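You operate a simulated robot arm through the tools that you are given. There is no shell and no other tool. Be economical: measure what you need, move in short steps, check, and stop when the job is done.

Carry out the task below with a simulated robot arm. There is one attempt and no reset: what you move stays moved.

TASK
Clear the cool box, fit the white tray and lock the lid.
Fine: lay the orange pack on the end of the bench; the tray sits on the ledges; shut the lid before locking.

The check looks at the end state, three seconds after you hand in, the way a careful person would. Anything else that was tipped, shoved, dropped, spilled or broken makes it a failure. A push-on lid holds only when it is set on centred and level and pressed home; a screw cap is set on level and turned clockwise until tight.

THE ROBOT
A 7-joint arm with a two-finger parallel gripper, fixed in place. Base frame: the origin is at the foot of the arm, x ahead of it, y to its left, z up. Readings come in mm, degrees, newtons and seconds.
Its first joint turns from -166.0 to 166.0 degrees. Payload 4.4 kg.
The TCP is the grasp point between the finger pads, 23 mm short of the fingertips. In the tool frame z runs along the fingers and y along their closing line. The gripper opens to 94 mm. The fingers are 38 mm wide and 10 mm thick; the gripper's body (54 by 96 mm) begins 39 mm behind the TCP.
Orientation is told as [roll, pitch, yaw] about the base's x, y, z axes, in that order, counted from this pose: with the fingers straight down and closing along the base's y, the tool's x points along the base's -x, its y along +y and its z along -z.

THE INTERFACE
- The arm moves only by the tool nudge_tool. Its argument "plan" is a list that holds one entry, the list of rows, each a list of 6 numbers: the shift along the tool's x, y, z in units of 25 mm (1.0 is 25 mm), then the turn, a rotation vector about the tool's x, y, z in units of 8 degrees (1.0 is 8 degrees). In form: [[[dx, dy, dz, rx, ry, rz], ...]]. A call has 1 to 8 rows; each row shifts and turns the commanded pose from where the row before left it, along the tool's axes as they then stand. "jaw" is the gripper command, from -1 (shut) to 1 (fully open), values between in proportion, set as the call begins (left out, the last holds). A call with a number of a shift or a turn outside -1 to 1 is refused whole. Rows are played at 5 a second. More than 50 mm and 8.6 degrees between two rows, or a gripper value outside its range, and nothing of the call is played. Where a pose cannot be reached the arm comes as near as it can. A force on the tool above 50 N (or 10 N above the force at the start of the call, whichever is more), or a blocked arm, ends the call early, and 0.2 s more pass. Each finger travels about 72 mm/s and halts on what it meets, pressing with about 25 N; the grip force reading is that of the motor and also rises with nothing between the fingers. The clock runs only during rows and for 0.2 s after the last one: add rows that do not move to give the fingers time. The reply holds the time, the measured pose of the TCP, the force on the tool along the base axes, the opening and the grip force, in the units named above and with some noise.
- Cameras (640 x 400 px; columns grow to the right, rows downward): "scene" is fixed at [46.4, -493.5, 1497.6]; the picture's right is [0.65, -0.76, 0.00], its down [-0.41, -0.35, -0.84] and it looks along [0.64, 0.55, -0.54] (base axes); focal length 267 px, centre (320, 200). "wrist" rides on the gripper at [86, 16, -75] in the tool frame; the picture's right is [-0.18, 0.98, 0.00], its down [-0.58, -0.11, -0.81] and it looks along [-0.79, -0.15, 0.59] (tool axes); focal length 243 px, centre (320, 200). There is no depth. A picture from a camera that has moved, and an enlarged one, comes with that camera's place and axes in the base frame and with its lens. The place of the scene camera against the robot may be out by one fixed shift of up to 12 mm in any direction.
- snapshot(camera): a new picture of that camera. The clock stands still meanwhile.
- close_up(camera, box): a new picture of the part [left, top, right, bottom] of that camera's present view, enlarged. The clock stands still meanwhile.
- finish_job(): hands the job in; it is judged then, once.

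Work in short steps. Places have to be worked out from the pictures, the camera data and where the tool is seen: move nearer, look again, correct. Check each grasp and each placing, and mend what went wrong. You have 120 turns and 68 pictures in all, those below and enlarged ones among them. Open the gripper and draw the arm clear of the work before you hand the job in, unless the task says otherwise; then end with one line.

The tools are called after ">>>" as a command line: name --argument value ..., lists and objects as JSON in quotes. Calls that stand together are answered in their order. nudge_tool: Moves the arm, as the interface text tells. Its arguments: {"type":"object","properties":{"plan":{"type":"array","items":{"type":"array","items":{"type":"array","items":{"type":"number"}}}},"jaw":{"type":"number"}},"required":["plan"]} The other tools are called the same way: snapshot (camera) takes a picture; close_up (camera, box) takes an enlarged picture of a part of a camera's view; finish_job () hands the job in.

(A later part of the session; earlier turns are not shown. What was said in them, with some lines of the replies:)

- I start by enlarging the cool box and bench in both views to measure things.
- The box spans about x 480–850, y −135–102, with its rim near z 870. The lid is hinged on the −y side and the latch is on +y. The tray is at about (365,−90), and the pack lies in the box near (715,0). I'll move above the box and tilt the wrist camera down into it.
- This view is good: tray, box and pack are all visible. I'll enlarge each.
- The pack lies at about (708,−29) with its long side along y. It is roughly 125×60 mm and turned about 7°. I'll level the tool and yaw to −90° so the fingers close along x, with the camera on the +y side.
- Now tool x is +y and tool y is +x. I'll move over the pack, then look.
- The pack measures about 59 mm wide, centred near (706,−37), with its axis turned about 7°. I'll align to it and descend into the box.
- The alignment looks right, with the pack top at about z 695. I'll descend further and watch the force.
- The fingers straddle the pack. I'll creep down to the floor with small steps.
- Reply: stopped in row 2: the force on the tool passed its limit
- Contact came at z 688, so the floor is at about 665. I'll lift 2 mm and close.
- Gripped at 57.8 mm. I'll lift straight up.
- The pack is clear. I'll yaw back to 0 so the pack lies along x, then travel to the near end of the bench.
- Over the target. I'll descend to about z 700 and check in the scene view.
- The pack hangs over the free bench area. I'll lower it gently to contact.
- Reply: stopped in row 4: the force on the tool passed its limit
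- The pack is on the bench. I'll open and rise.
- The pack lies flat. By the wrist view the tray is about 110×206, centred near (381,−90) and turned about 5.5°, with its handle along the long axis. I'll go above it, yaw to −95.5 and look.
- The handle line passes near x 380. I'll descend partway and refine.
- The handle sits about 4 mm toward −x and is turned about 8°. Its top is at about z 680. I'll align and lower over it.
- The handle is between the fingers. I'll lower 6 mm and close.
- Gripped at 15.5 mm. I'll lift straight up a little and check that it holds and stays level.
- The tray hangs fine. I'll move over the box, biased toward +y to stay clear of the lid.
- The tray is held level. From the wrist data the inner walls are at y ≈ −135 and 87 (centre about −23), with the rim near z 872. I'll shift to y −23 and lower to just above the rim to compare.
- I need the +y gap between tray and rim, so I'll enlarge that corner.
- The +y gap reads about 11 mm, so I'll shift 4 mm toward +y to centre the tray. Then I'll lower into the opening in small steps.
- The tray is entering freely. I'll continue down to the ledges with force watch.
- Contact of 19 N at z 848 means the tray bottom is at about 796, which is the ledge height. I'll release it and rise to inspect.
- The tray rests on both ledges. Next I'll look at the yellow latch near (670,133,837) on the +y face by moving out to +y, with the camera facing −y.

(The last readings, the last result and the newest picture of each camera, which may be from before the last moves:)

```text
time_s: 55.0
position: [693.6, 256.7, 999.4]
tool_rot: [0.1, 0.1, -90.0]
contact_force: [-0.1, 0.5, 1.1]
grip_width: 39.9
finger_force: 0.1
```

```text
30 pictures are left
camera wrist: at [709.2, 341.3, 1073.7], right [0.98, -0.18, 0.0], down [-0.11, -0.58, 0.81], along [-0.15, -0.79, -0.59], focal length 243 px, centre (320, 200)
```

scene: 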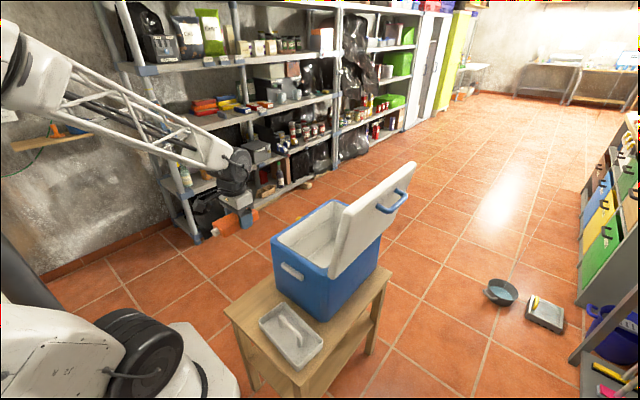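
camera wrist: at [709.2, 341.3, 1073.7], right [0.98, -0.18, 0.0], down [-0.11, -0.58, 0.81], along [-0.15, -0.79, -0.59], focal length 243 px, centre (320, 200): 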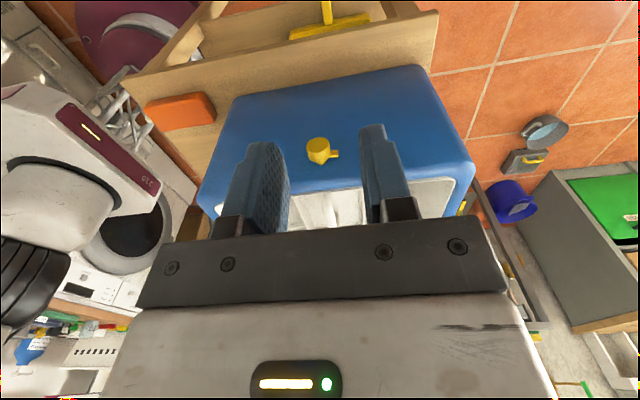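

>>> close_up --camera "wrist" --box '[280, 115, 360, 165]'

>>> close_up --camera "wrist" --box '[130, 0, 480, 219]'

```text
8.00 times, centred on (320, 140) of wrist
camera zoom: at [709.2, 341.3, 1073.7], right [0.98, -0.18, 0.0], down [-0.11, -0.58, 0.81], along [-0.15, -0.79, -0.59], focal length 1941 px, centre (320, 680)
```

zoom: 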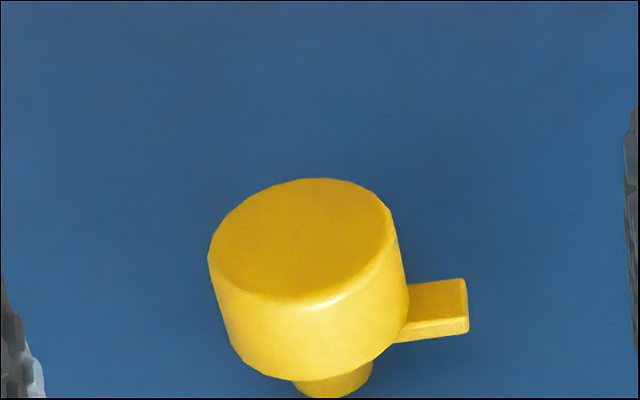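

```text
1.83 times, centred on (305, 110) of wrist
camera zoom: at [709.2, 341.3, 1073.7], right [0.98, -0.18, 0.0], down [-0.11, -0.58, 0.81], along [-0.15, -0.79, -0.59], focal length 443 px, centre (347, 365)
```

zoom: 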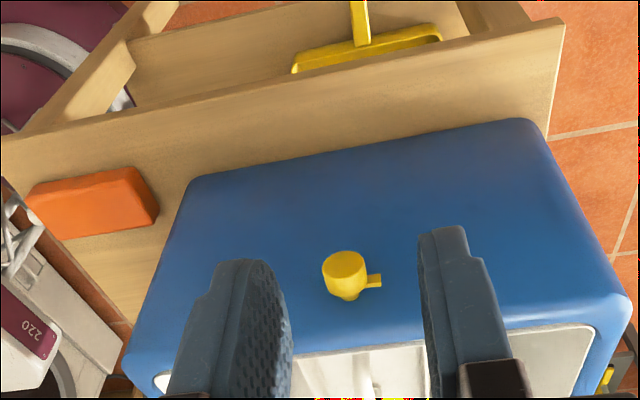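

The latch is a knob on a shaft along y, with a tongue that now points to +x. It will need a quarter turn so the tongue points up over the closed lid. First I'll shut the lid by flying high around to its −y side at yaw 0 with the fingers closed.

>>> nudge_tool --plan '[[[0, 0, -1, 0, 0, -1], [0, 0, -1, 0, 0, -1], [0, 0, -1, 0, 0, -1], [0, 0, -1, 0, 0, -1], [0, 0, -1, 0, 0, -1], [0, 0, -1, 0, 0, -1], [0, 0, -1, 0, 0, -1], [0, 0, -1, 0, 0, -1]]]' --jaw -1

>>> nudge_tool --plan '[[[0, 0, -1, 0, 0, -1], [0, 0, -1, 0, 0, -1], [0, 0, -1, 0, 0, -1], [0, 0, -0.3, 0, 0, -0.25], [1, -1, 0, 0, 0, 0], [1, -1, 0, 0, 0, 0], [1, -1, 0, 0, 0, 0], [1, -1, 0, 0, 0, 0]]]'

>>> nudge_tool --plan '[[[0.5, -1, 0, 0, 0, 0], [0.5, -1, 0, 0, 0, 0], [0, -1, 0, 0, 0, 0], [0, -1, 0, 0, 0, 0], [0, -1, 0, 0, 0, 0], [0, -1, 0, 0, 0, 0], [0, -1, 0, 0, 0, 0], [0, -1, 0, 0, 0, 0]]]'

>>> nudge_tool --plan '[[[0, -1, 0, 0, 0, 0], [0, -1, 0, 0, 0, 0], [0, -1, 0, 0, 0, 0], [0, -1, 0, 0, 0, 0], [0, -1, 0, 0, 0, 0], [0, -1, 0, 0, 0, 0], [0, -1, 0, 0, 0, 0], [0, -1, 0, 0, 0, 0]]]'

>>> nudge_tool --plan '[[[0, -1, 0, 0, 0, 0], [0, -1, 0, 0, 0, 0], [0, 0, 0, 0, 0, 0]]]'

>>> snapshot --camera "scene"

>>> snapshot --camera "wrist"

```text
time_s: 56.8
position: [691.2, 255.3, 1199.4]
tool_rot: [0.1, -0.1, -25.8]
contact_force: [0.2, 0.1, -0.2]
grip_width: 0.0
finger_force: 25.2
```

```text
time_s: 58.6
position: [592.4, 156.7, 1281.1]
tool_rot: [0.1, -0.1, 0.0]
contact_force: [0.4, -0.4, 0.2]
grip_width: 0.0
finger_force: 25.5
```

```text
time_s: 60.4
position: [568.5, -45.9, 1282.5]
tool_rot: [0.1, -0.2, 0.1]
contact_force: [0.4, -0.1, -0.2]
grip_width: 0.2
finger_force: 25.0
```

```text
time_s: 62.2
position: [567.8, -245.2, 1282.3]
tool_rot: [-0.1, -0.2, 0.0]
contact_force: [0.0, -0.2, 0.1]
grip_width: 0.0
finger_force: 24.6
```

```text
time_s: 63.0
position: [567.1, -294.7, 1281.6]
tool_rot: [0.1, -0.2, 0.1]
contact_force: [-0.1, 0.3, 0.3]
grip_width: 0.2
finger_force: 24.9
```

```text
27 pictures are left
```

scene: 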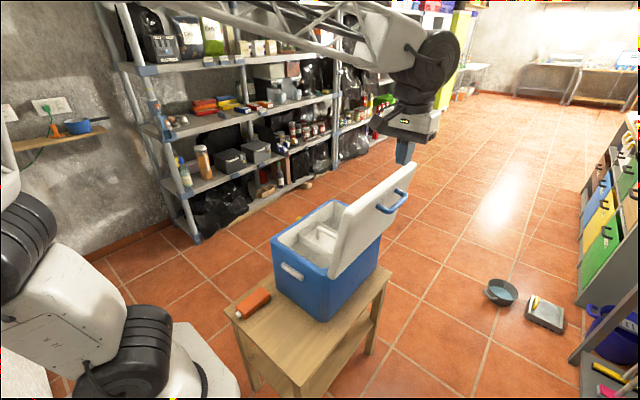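

```text
26 pictures are left
camera wrist: at [480.4, -279.9, 1354.7], right [0.18, 0.98, 0.0], down [0.58, -0.11, 0.81], along [0.79, -0.15, -0.59], focal length 243 px, centre (320, 200)
```

wrist: 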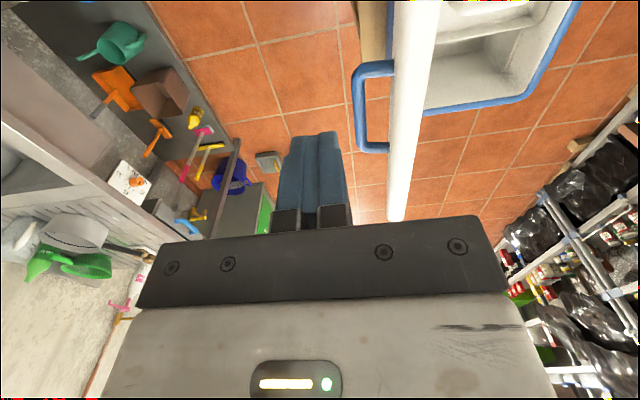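

The lid's outer face is at y ≈ −230 near its top edge, and its handle spans x 620–733. I'll descend behind the lid at x ≈ 550.

>>> nudge_tool --plan '[[[0.7, -0.2, 0.9, 0, 0, 0], [0, 0, 0.9, 0, 0, 0], [0, 0, 0.9, 0, 0, 0], [0, 0, 0.9, 0, 0, 0], [0, 0, 0.9, 0, 0, 0], [0, 0, 0.9, 0, 0, 0], [0, 0, 0.9, 0, 0, 0], [0, 0, 0.7, 0, 0, 0]]]'

>>> snapshot --camera "wrist"

>>> close_up --camera "scene" --box '[300, 120, 460, 220]'

```text
time_s: 64.8
position: [551.1, -300.2, 1106.0]
tool_rot: [0.1, -0.1, 0.0]
contact_force: [-0.6, -0.4, -0.5]
grip_width: 0.0
finger_force: 25.4
```

```text
25 pictures are left
camera wrist: at [463.2, -284.3, 1179.5], right [0.18, 0.98, 0.0], down [0.58, -0.11, 0.81], along [0.79, -0.15, -0.59], focal length 243 px, centre (320, 200)
```

wrist: 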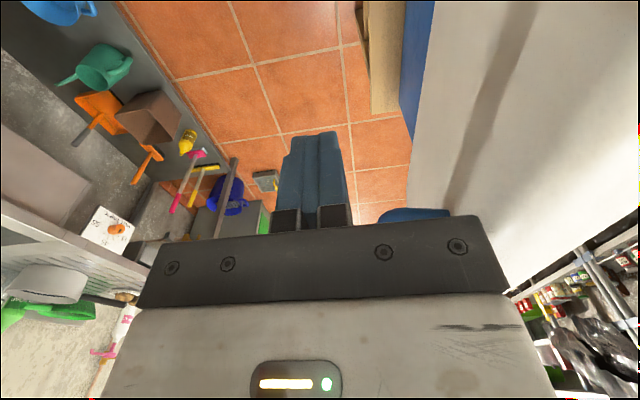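

```text
4.00 times, centred on (380, 170) of scene
camera zoom: at [46.4, -493.5, 1497.6], right [0.65, -0.76, 0.0], down [-0.41, -0.35, -0.84], along [0.64, 0.55, -0.54], focal length 1069 px, centre (80, 320)
```

zoom: 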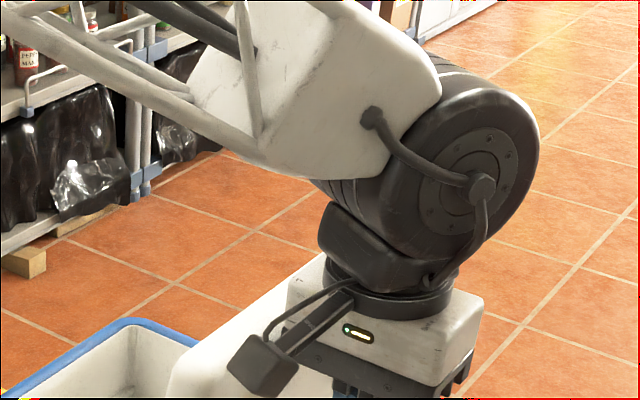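

I'll push toward +y gently; force stops the call if blocked.

>>> nudge_tool --plan '[[[0, 0.6, 0, 0, 0, 0], [0, 0.6, 0, 0, 0, 0], [0, 0.6, 0, 0, 0, 0], [0, 0.6, 0, 0, 0, 0], [0, 0.6, 0, 0, 0, 0], [0, 0.6, 0, 0, 0, 0], [0, 0.6, 0, 0, 0, 0], [0, 0.6, 0, 0, 0, 0]]]'

>>> snapshot --camera "scene"

```text
time_s: 66.0
position: [552.4, -227.1, 1111.9]
tool_rot: [-0.1, -0.5, 0.0]
contact_force: [-0.3, -1.7, 6.8]
grip_width: 0.0
finger_force: 24.7
stopped in row 6: the force on the tool passed its limit (the readings are from after the stop); the commanded pose is now the measured one
```

```text
23 pictures are left
```

scene: 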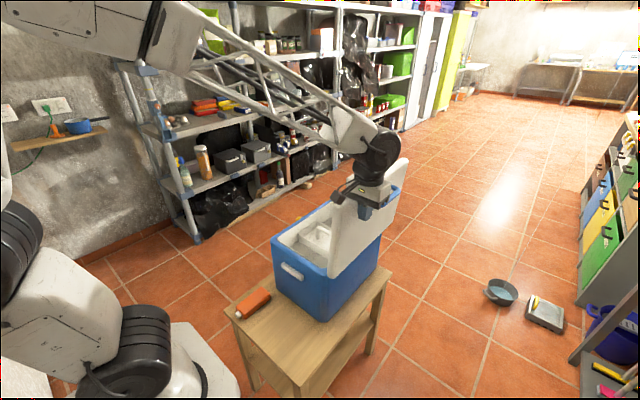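

The force is upward: the rising lid edge is likely touching the palm. I'll enlarge to see.

>>> close_up --camera "scene" --box '[290, 140, 450, 240]'

```text
4.00 times, centred on (370, 190) of scene
camera zoom: at [46.4, -493.5, 1497.6], right [0.65, -0.76, 0.0], down [-0.41, -0.35, -0.84], along [0.64, 0.55, -0.54], focal length 1069 px, centre (120, 240)
```

zoom: 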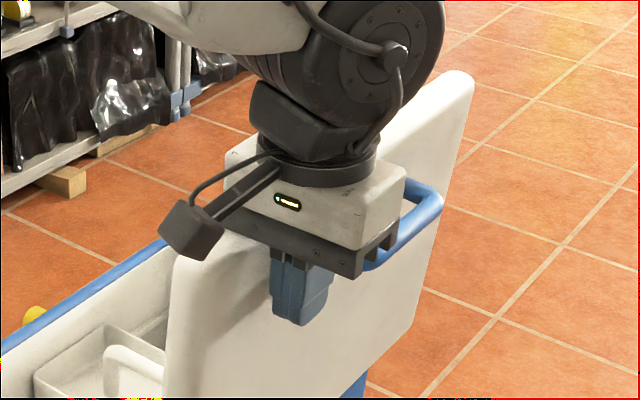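

The lid is now almost vertical, and the palm rides on its top edge. I'll rise 15 mm so only the fingers push, then continue +y.

>>> nudge_tool --plan '[[[0, 0, -0.6, 0, 0, 0], [0, 0.5, 0, 0, 0, 0], [0, 0.5, 0, 0, 0, 0], [0, 0.5, 0, 0, 0, 0], [0, 0.5, 0, 0, 0, 0], [0, 0.5, 0, 0, 0, 0], [0, 0.5, 0, 0, 0, 0]]]'

>>> close_up --camera "scene" --box '[250, 130, 442, 250]'

```text
time_s: 67.6
position: [551.1, -151.9, 1124.4]
tool_rot: [-0.1, -0.4, 0.1]
contact_force: [0.2, -1.6, -1.0]
grip_width: 0.0
finger_force: 25.0
```

```text
3.33 times, centred on (346, 190) of scene
camera zoom: at [46.4, -493.5, 1497.6], right [0.65, -0.76, 0.0], down [-0.41, -0.35, -0.84], along [0.64, 0.55, -0.54], focal length 890 px, centre (233, 233)
```

zoom: 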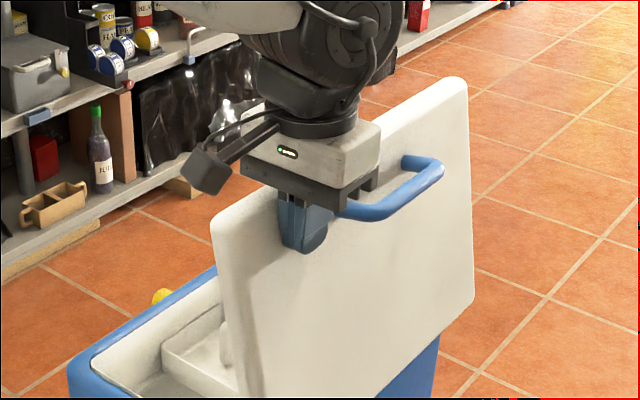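

The lid is just past vertical and isn't falling on its own. I'll follow its arc over and down.

>>> nudge_tool --plan '[[[0, 0.8, 0.05, 0, 0, 0], [0, 0.8, 0.1, 0, 0, 0], [0, 0.8, 0.15, 0, 0, 0], [0, 0.8, 0.2, 0, 0, 0], [0, 0.7, 0.3, 0, 0, 0], [0, 0.7, 0.4, 0, 0, 0], [0, 0.7, 0.5, 0, 0, 0]]]'

>>> snapshot --camera "scene"

```text
time_s: 69.2
position: [551.3, -19.0, 1082.9]
tool_rot: [-0.1, -0.4, -0.1]
contact_force: [-0.1, 0.4, -0.3]
grip_width: 0.4
finger_force: 25.1
```

```text
20 pictures are left
```

scene: 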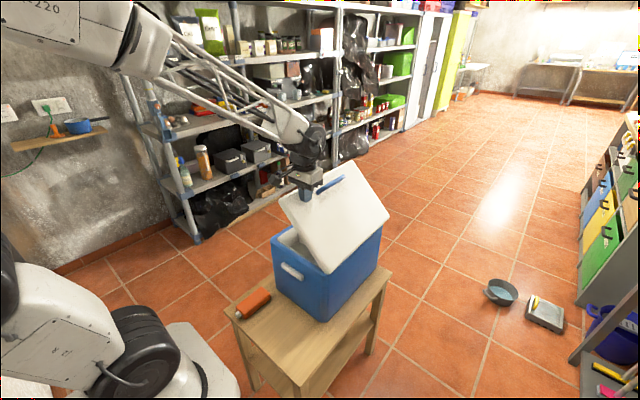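

The lid is following at about 35°. I'll continue the arc downward.

>>> nudge_tool --plan '[[[0, 0.5, 0.6, 0, 0, 0], [0, 0.5, 0.7, 0, 0, 0], [0, 0.4, 0.8, 0, 0, 0], [0, 0.3, 0.85, 0, 0, 0], [0, 0.2, 0.8, 0, 0, 0], [0, 0.1, 0.6, 0, 0, 0]]]'

>>> snapshot --camera "scene"

```text
time_s: 70.6
position: [553.2, 31.0, 974.2]
tool_rot: [-0.2, -0.4, 0.1]
contact_force: [0.7, 0.3, 0.8]
grip_width: 0.0
finger_force: 25.1
```

```text
19 pictures are left
```

scene: 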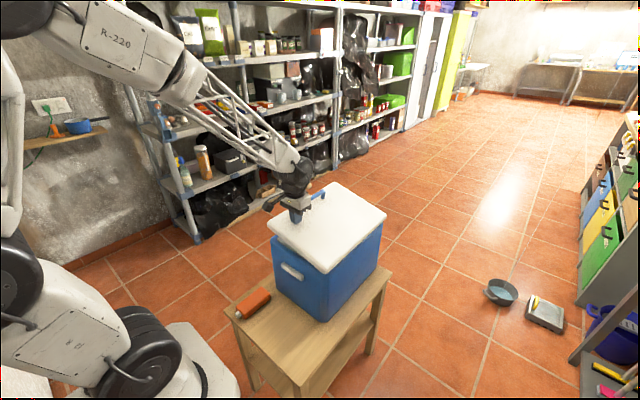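

The lid looks shut or nearly so. I'll press down gently to confirm.

>>> nudge_tool --plan '[[[0, 0, 0.4, 0, 0, 0], [0, 0, 0.3, 0, 0, 0], [0, 0, 0.3, 0, 0, 0], [0, 0, 0.3, 0, 0, 0], [0, 0, 0.3, 0, 0, 0], [0, 0, 0.3, 0, 0, 0], [0, 0, 0.3, 0, 0, 0]]]'

>>> close_up --camera "scene" --box '[250, 170, 410, 270]'

```text
time_s: 72.1
position: [554.7, 30.5, 930.7]
tool_rot: [-0.1, -0.8, 0.0]
contact_force: [-5.4, 0.4, 15.8]
grip_width: 0.0
finger_force: 25.5
stopped in row 7: the force on the tool passed its limit (the readings are from after the stop); the commanded pose is now the measured one
```

```text
4.00 times, centred on (330, 220) of scene
camera zoom: at [46.4, -493.5, 1497.6], right [0.65, -0.76, 0.0], down [-0.41, -0.35, -0.84], along [0.64, 0.55, -0.54], focal length 1069 px, centre (280, 120)
```

zoom: 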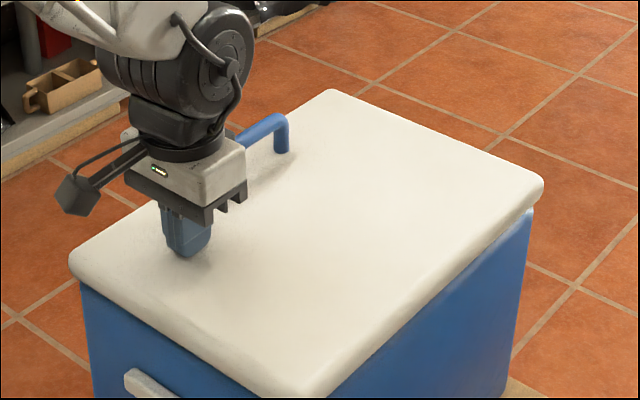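

The lid is shut, with its top at z 908. Next is the latch. I'll rise, move to the +y side and pitch the tool horizontal pointing −y, with the fingers closing vertically.

>>> nudge_tool --plan '[[[0, 0, -1, 0, 0, 0], [0, 0, -1, 0, 0, 0], [0, 0, -1, 0, 0, 0], [0, 0, -1, 0, 0, 0], [0, 0, -1, 0, 0, 0], [-0.5, 1, -1, 0, 0, 0], [-0.5, 1, -0.5, 0, 0, 0], [-0.5, 1, 0, 0, 0, 0]]]'

>>> nudge_tool --plan '[[[-0.5, 1, 0, 0, 0, 0], [-0.5, 1, 0, 0, 0, 0], [-0.5, 1, 0, 0, 0, 0], [-0.5, 1, 0, 0, 0, 0], [-0.5, 1, 0, 0, 0, 0], [-0.5, 1, 0, 0, 0, 0], [0, 1, 0, 0, 0, 0], [0, 1, 0, 0, 0, 0]]]'

>>> nudge_tool --plan '[[[0, 0.6, 0, 1, 0, 0], [0, 0, 0, 1, 0, 0], [0, 0, 0, 1, 0, 0], [0, 0, 0, 1, 0, 0], [0, 0, 0, 1, 0, 0], [0, 0, 0, 1, 0, 0], [0, 0, 0, 1, 0, 0], [0, 0, 0, 1, 0, 0]]]' --jaw 0.2

>>> nudge_tool --plan '[[[0, 0, 0, 1, 0, 0], [0, 0, 0, 1, 0, 0], [0, 0, 0, 1, 0, 0], [0, 0, 0, 0.25, 0, 0], [0, 0, 0, 0, 0, 0]]]'

>>> snapshot --camera "wrist"

```text
time_s: 73.9
position: [589.5, 105.0, 1092.0]
tool_rot: [-0.1, -0.6, -0.1]
contact_force: [-0.3, 0.1, -0.2]
grip_width: 0.1
finger_force: 25.1
```

```text
time_s: 75.7
position: [663.9, 306.5, 1094.1]
tool_rot: [0.0, -0.6, -0.1]
contact_force: [0.5, -0.7, -0.3]
grip_width: 0.0
finger_force: 25.1
```

```text
time_s: 77.5
position: [663.2, 321.1, 1093.6]
tool_rot: [-64.2, -0.6, 0.0]
contact_force: [0.5, -0.4, 0.2]
grip_width: 56.1
finger_force: 0.0
```

```text
time_s: 78.7
position: [667.5, 323.0, 1097.7]
tool_rot: [-89.0, -0.7, 0.0]
contact_force: [0.4, -0.1, -1.0]
grip_width: 56.4
finger_force: 0.1
out of reach, approached as far as the arm can: row 4
```

```text
17 pictures are left
camera wrist: at [580.4, 396.3, 1080.9], right [0.19, 0.02, -0.98], down [0.58, 0.8, 0.13], along [0.79, -0.59, 0.15], focal length 243 px, centre (320, 200)
```

wrist: 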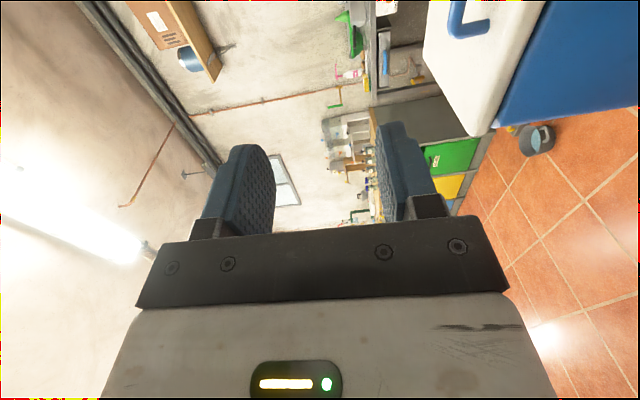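

The tool is horizontal and just short of 90° because of reach at this height. Now I'll descend to the knob's level.

>>> nudge_tool --plan '[[[0, 1, 0, 0, 0, 0], [0, 1, 0, 0, 0, 0], [0, 1, 0, 0, 0, 0], [0, 1, 0, 0, 0, 0], [0, 1, 0, 0, 0, 0], [0, 1, 0, 0, 0, 0], [0, 1, 0, 0, 0, 0], [0, 1, 0, 0, 0, 0]]]'

>>> nudge_tool --plan '[[[0, 1, 0, 0, 0, 0], [0, 1, 0, 0, 0, 0], [0, 0.2, 0, 0, 0, 0], [0, 0, 0, 0, 0, 0]]]'

>>> snapshot --camera "wrist"

>>> snapshot --camera "scene"

```text
time_s: 80.5
position: [670.1, 323.5, 896.0]
tool_rot: [-90.0, -0.6, -0.1]
contact_force: [1.0, -0.3, 0.7]
grip_width: 56.4
finger_force: 0.1
```

```text
time_s: 81.5
position: [670.3, 322.4, 843.1]
tool_rot: [-90.1, -0.5, 0.0]
contact_force: [-0.2, -0.1, -0.3]
grip_width: 56.2
finger_force: 0.2
```

```text
16 pictures are left
camera wrist: at [583.4, 396.1, 823.6], right [0.19, 0.0, -0.98], down [0.58, 0.81, 0.11], along [0.79, -0.59, 0.16], focal length 243 px, centre (320, 200)
```

wrist: 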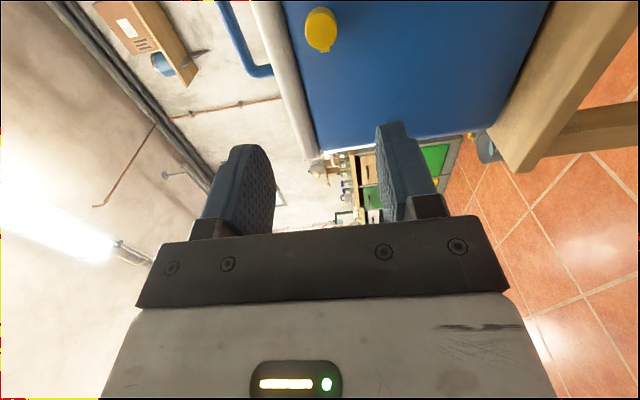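

```text
15 pictures are left
```

scene: 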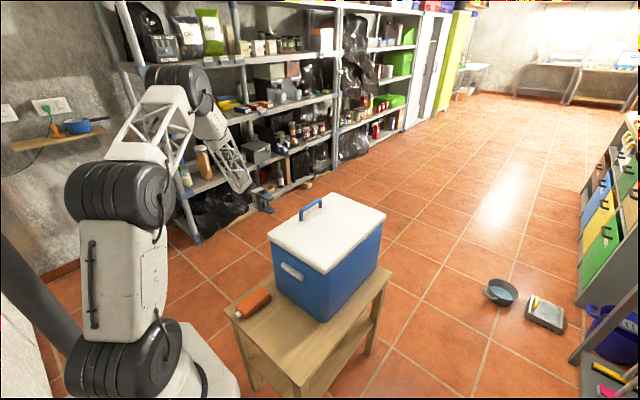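

The knob reads at (668, 138, 840), which agrees with the earlier estimate. I'll look closely at the knob and the lid edge near it.

>>> close_up --camera "wrist" --box '[256, 0, 384, 80]'

```text
5.00 times, centred on (320, 40) of wrist
camera zoom: at [583.4, 396.1, 823.6], right [0.19, 0.0, -0.98], down [0.58, 0.81, 0.11], along [0.79, -0.59, 0.16], focal length 1213 px, centre (320, 1000)
```

zoom: 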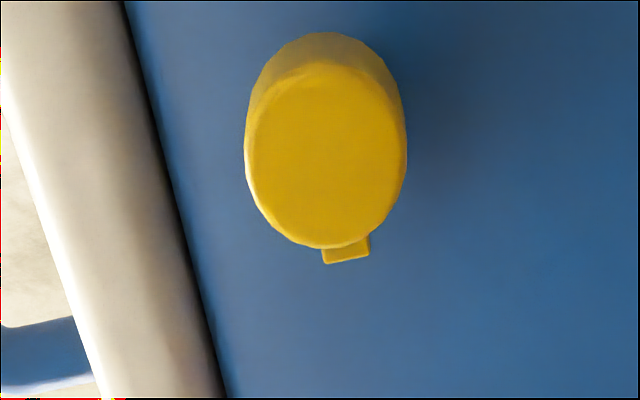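

The knob is about 29 mm across and the tongue points +x, away from the finger planes. I'll narrow the jaw to 44 mm and approach along −y.

>>> nudge_tool --plan '[[[0.06, 0.12, 0.9, 0, 0, 0], [0, 0, 0.9, 0, 0, 0], [0, 0, 0.9, 0, 0, 0], [0, 0, 0.9, 0, 0, 0], [0, 0, 0.9, 0, 0, 0], [0, 0, 0.9, 0, 0, 0], [0, 0, 0.6, 0, 0, 0]]]' --jaw -0.06

>>> snapshot --camera "wrist"

```text
time_s: 83.1
position: [668.2, 173.1, 839.8]
tool_rot: [-90.0, -0.6, -0.1]
contact_force: [0.2, -0.3, -0.3]
grip_width: 44.0
finger_force: 0.1
```

```text
13 pictures are left
camera wrist: at [581.0, 246.0, 821.6], right [0.19, 0.0, -0.98], down [0.58, 0.81, 0.11], along [0.79, -0.59, 0.16], focal length 243 px, centre (320, 200)
```

wrist: 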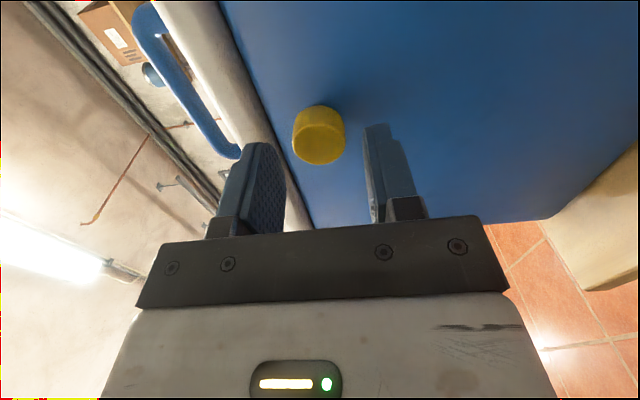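

The knob front is at y ≈ 146 and centred between the fingers. I'll advance 23 mm, then close.

>>> nudge_tool --plan '[[[0, 0, 0.4, 0, 0, 0], [0, 0, 0.3, 0, 0, 0], [0, 0, 0.22, 0, 0, 0]]]'

>>> nudge_tool --plan '[[[0, 0, 0, 0, 0, 0], [0, 0, 0, 0, 0, 0], [0, 0, 0, 0, 0, 0], [0, 0, 0, 0, 0, 0]]]' --jaw -1

>>> snapshot --camera "wrist"

```text
time_s: 83.9
position: [668.3, 149.8, 839.6]
tool_rot: [-90.1, -0.6, 0.0]
contact_force: [1.0, -0.2, -0.1]
grip_width: 44.3
finger_force: 0.1
```

```text
time_s: 84.9
position: [669.5, 149.4, 840.1]
tool_rot: [-90.1, -0.7, -0.1]
contact_force: [-7.7, -14.0, 41.4]
grip_width: 29.7
finger_force: 24.4
```

```text
12 pictures are left
camera wrist: at [581.8, 222.9, 822.4], right [0.2, 0.0, -0.98], down [0.58, 0.81, 0.12], along [0.79, -0.59, 0.16], focal length 243 px, centre (320, 200)
```

wrist: 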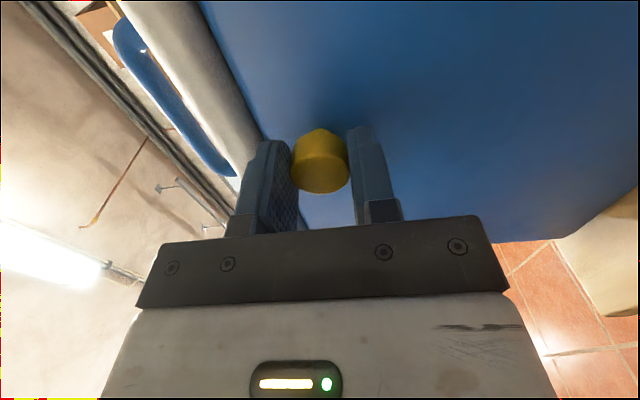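

Gripped at 29.7 mm, but the 41 N vertical load shows the hand is a few mm off centre, too low. I'll ease it upward to balance.

>>> nudge_tool --plan '[[[0, -0.06, 0, 0, 0, 0], [0, -0.04, 0, 0, 0, 0]]]'

```text
time_s: 85.5
position: [668.1, 150.4, 841.3]
tool_rot: [-90.1, -0.6, 0.0]
contact_force: [15.1, 2.0, 0.9]
grip_width: 29.7
finger_force: 24.8
```

The load is balanced. Now I'll turn clockwise as seen from outside (tool +z), a little at first.

>>> nudge_tool --plan '[[[0, 0, 0, 0, 0, 0.8], [0, 0, 0, 0, 0, 0.8], [0, 0, 0, 0, 0, 0.8]]]'

>>> close_up --camera "wrist" --box '[240, 90, 400, 190]'

```text
time_s: 86.3
position: [667.8, 149.5, 841.9]
tool_rot: [-90.2, -19.8, 0.0]
contact_force: [3.6, -4.0, 0.7]
grip_width: 29.3
finger_force: 24.6
```

```text
4.00 times, centred on (320, 140) of wrist
camera zoom: at [591.1, 222.4, 795.7], right [0.51, 0.0, -0.86], down [0.51, 0.81, 0.3], along [0.69, -0.59, 0.41], focal length 970 px, centre (320, 440)
```

zoom: 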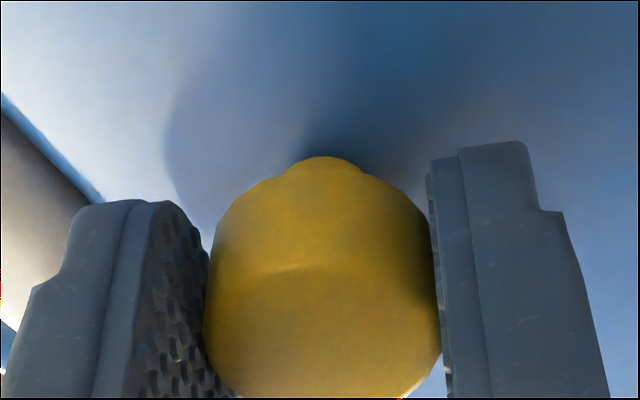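

It turns with low forces. I'll continue.

>>> nudge_tool --plan '[[[0, 0, 0, 0, 0, 0.8], [0, 0, 0, 0, 0, 0.8], [0, 0, 0, 0, 0, 0.8], [0, 0, 0, 0, 0, 0.8], [0, 0, 0, 0, 0, 0.8]]]'

>>> snapshot --camera "wrist"

```text
time_s: 87.5
position: [667.9, 149.4, 843.2]
tool_rot: [-90.1, -51.9, -0.1]
contact_force: [-3.6, 13.0, -18.2]
grip_width: 29.4
finger_force: 25.0
```

```text
10 pictures are left
camera wrist: at [627.3, 223.2, 763.6], right [0.89, 0.0, -0.46], down [0.27, 0.81, 0.52], along [0.37, -0.59, 0.72], focal length 243 px, centre (320, 200)
```

wrist: 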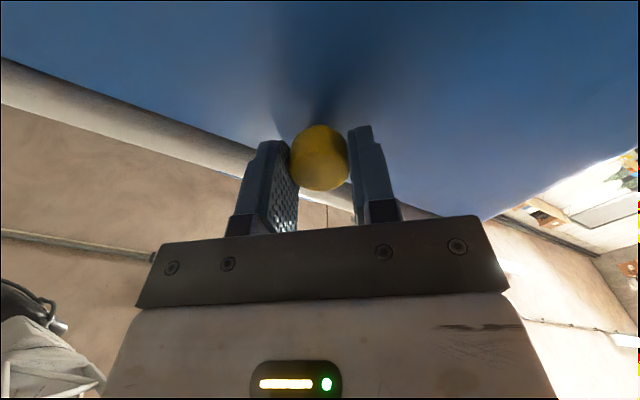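

A small downward load has appeared. I'll correct about 1.5 mm down and finish the quarter turn.

>>> nudge_tool --plan '[[[0.045, 0.035, 0, 0, 0, 0], [0, 0, 0, 0, 0, 0.8], [0, 0, 0, 0, 0, 0.8], [0, 0, 0, 0, 0, 0.8], [0, 0, 0, 0, 0, 0.8], [0, 0, 0, 0, 0, 0.8], [0, 0, 0, 0, 0, 0.8]]]'

>>> snapshot --camera "wrist"

```text
time_s: 89.1
position: [667.8, 149.1, 840.3]
tool_rot: [102.0, -89.8, 167.9]
contact_force: [-3.3, -1.7, -0.1]
grip_width: 29.7
finger_force: 25.0
```

```text
9 pictures are left
camera wrist: at [684.2, 221.8, 752.8], right [0.98, 0.0, 0.19], down [-0.11, 0.81, 0.58], along [-0.15, -0.59, 0.79], focal length 243 px, centre (320, 200)
```

wrist: 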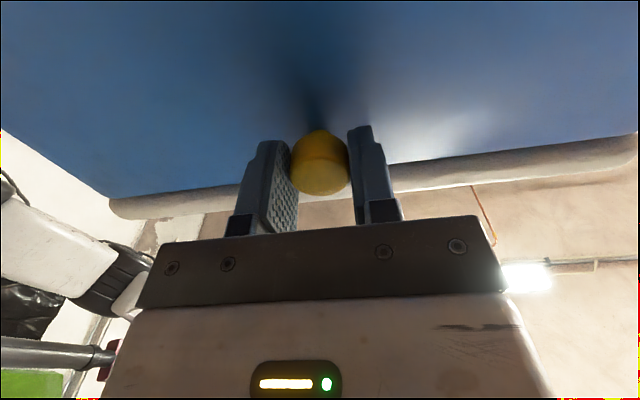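

The quarter turn is done. I'll open, back straight out and check the tongue.

>>> nudge_tool --plan '[[[0, 0, 0, 0, 0, 0], [0, 0, 0, 0, 0, 0], [0, 0, -0.5, 0, 0, 0], [0, 0, -1, 0, 0, 0], [0, 0, -1, 0, 0, 0], [0, 0, -1, 0, 0, 0], [0, 0, -1, 0, 0, 0], [0, 0, -1, 0, 0, 0]]]' --jaw 0.1

>>> close_up --camera "wrist" --box '[240, 0, 400, 100]'

```text
time_s: 90.9
position: [667.1, 287.7, 840.3]
tool_rot: [113.7, -89.8, 156.3]
contact_force: [0.3, 0.6, 0.4]
grip_width: 51.9
finger_force: 0.1
```

```text
4.00 times, centred on (320, 50) of wrist
camera zoom: at [683.8, 360.6, 752.8], right [0.98, 0.0, 0.19], down [-0.11, 0.81, 0.58], along [-0.15, -0.59, 0.79], focal length 970 px, centre (320, 800)
```

zoom: 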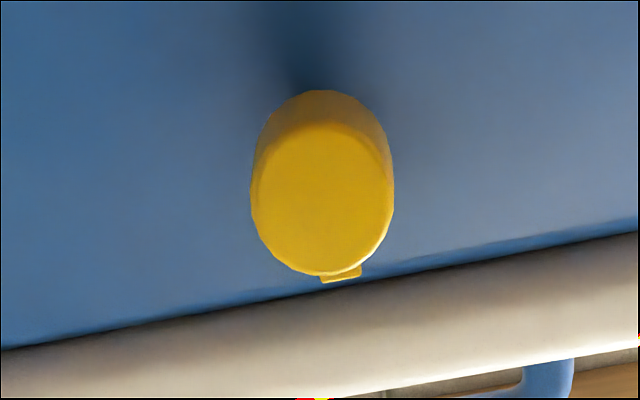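

The tongue now points up toward the lid. I'll undo the tool turn, rise clear and look at the latch from outside and above to confirm.

>>> nudge_tool --plan '[[[0, 0, 0, 0, 0, -1], [0, 0, 0, 0, 0, -1], [0, 0, 0, 0, 0, -1], [0, 0, 0, 0, 0, -1], [0, 0, 0, 0, 0, -1], [0, 0, 0, 0, 0, -1], [0, 0, 0, 0, 0, -1], [0, 0, 0, 0, 0, -1]]]'

>>> nudge_tool --plan '[[[0, 0, 0, 0, 0, -1], [0, 0, 0, 0, 0, -1], [0, 0, 0, 0, 0, -1], [0, 0, -1, 0, 0, -0.4], [0, -1, 0, 0, 0, 0], [0, -1, 0, 0, 0, 0], [0, -1, 0, 0, 0, 0], [0, -1, 0, 0, 0, 0]]]'

>>> nudge_tool --plan '[[[0, -1, 0, 0, 0, 0], [0, -1, 0, 0, 0, 0], [0, 0, 0, -1, 0, 0], [0, 0, 0, -1, 0, 0], [0, 0, 0, -1, 0, 0], [0, 0, 0, -1, 0, 0], [0, 0, 0, -1, 0, 0], [0, 0, 0, -1, 0, 0]]]'

>>> nudge_tool --plan '[[[0, 0, 0, -1, 0, 0], [0, 0, 0, -1, 0, 0], [0, 0, 0, -1, 0, 0], [0, 0, 0, -1, 0, 0], [0, 0, 0, -1, 0, 0], [0, 0, 0, -0.25, 0, 0], [0, 0, 0, 0, 0, 1], [0, 0, 0, 0, 0, 1]]]'

>>> nudge_tool --plan '[[[0, 0, 0, 0, 0, 1], [0, 0, 0, 0, 0, 1], [0, 0, 0, 0, 0, 1], [0, 0, 0, 0, 0, 1], [0, 0, 0, 0, 0, 1], [0, 0, 0, 0, 0, 1], [0, 0, 0, 0, 0, 1], [0, 0, 0, 0, 0, 1]]]'

>>> snapshot --camera "wrist"

```text
time_s: 92.7
position: [669.1, 287.2, 841.1]
tool_rot: [-90.2, -26.1, 0.0]
contact_force: [-0.3, -0.7, 0.7]
grip_width: 51.7
finger_force: 0.1
```

```text
time_s: 94.5
position: [669.6, 312.8, 941.1]
tool_rot: [-90.1, 1.0, -0.1]
contact_force: [-0.8, -0.2, -1.0]
grip_width: 51.8
finger_force: 0.0
```

```text
time_s: 96.3
position: [671.8, 312.5, 990.4]
tool_rot: [-42.0, 1.0, 0.0]
contact_force: [0.3, 0.3, -0.6]
grip_width: 51.6
finger_force: 0.0
```

```text
time_s: 98.1
position: [672.0, 311.8, 990.4]
tool_rot: [-0.3, 0.9, -16.1]
contact_force: [-0.4, 0.1, 0.6]
grip_width: 51.5
finger_force: 0.0
```

```text
time_s: 99.9
position: [671.3, 311.2, 992.0]
tool_rot: [-1.0, 0.2, -80.1]
contact_force: [0.1, 0.5, 0.1]
grip_width: 51.7
finger_force: 0.1
```

```text
7 pictures are left
camera wrist: at [673.0, 398.8, 1064.4], right [1.0, -0.01, -0.02], down [0.01, -0.59, 0.81], along [-0.02, -0.81, -0.59], focal length 243 px, centre (320, 200)
```

wrist: 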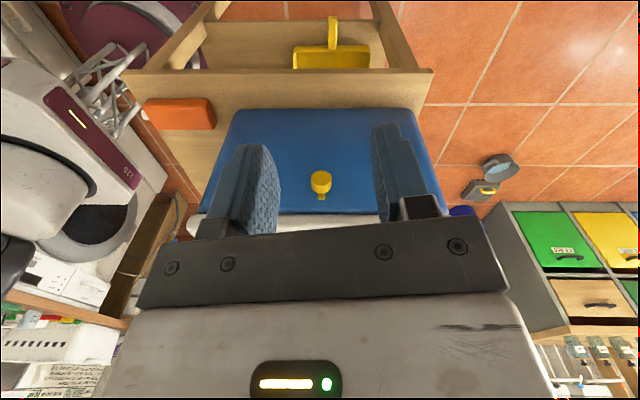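

>>> close_up --camera "wrist" --box '[272, 160, 368, 220]'

>>> close_up --camera "scene" --box '[220, 170, 412, 290]'

```text
6.67 times, centred on (320, 190) of wrist
camera zoom: at [673.0, 398.8, 1064.4], right [1.0, -0.01, -0.02], down [0.01, -0.59, 0.81], along [-0.02, -0.81, -0.59], focal length 1618 px, centre (320, 267)
```

zoom: 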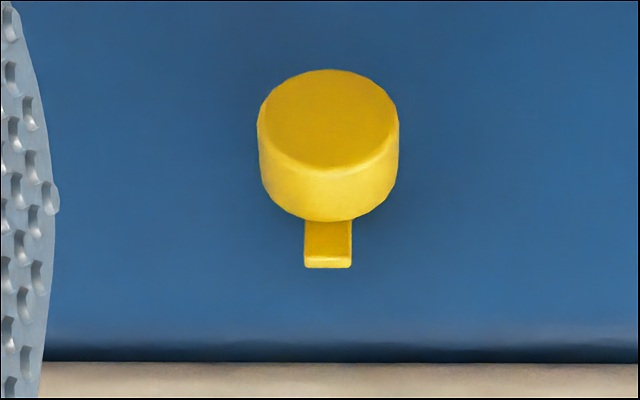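

```text
3.33 times, centred on (316, 230) of scene
camera zoom: at [46.4, -493.5, 1497.6], right [0.65, -0.76, 0.0], down [-0.41, -0.35, -0.84], along [0.64, 0.55, -0.54], focal length 890 px, centre (333, 100)
```

zoom: 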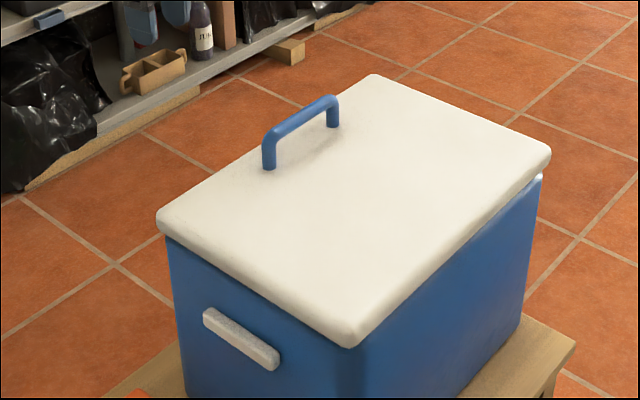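

The tongue points straight up at the closed lid, the lid is level, and the pack lies flat on the bench end. I'll open fully and move further clear.

>>> nudge_tool --plan '[[[0, 0, -1, 0, 0, 0], [0, 0, -1, 0, 0, 0], [0, 0, -1, 0, 0, 0], [0, 0, -1, 0, 0, 0], [0, 0, 0, 0, 0, 0]]]' --jaw 1

>>> snapshot --camera "scene"

```text
time_s: 101.1
position: [672.3, 312.5, 1091.3]
tool_rot: [-1.1, 0.1, -80.1]
contact_force: [0.5, 0.4, 0.3]
grip_width: 93.8
finger_force: 0.1
```

```text
4 pictures are left
```

scene: 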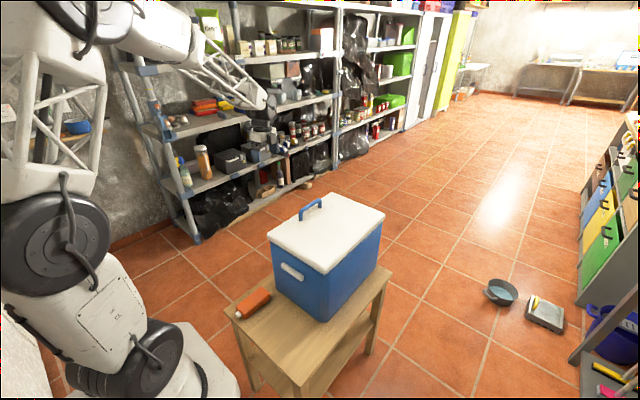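

The scene is as wanted: pack on the bench end, tray inside, lid shut, latch turned up and arm clear. I'm handing in.

>>> finish_job

```text
The job is handed in.
```

I laid the orange pack flat on the near end of the bench, set the white tray on the ledges, shut the lid and turned the latch a quarter turn clockwise so its tongue points up at the lid; I did not tug the lid to test the lock.
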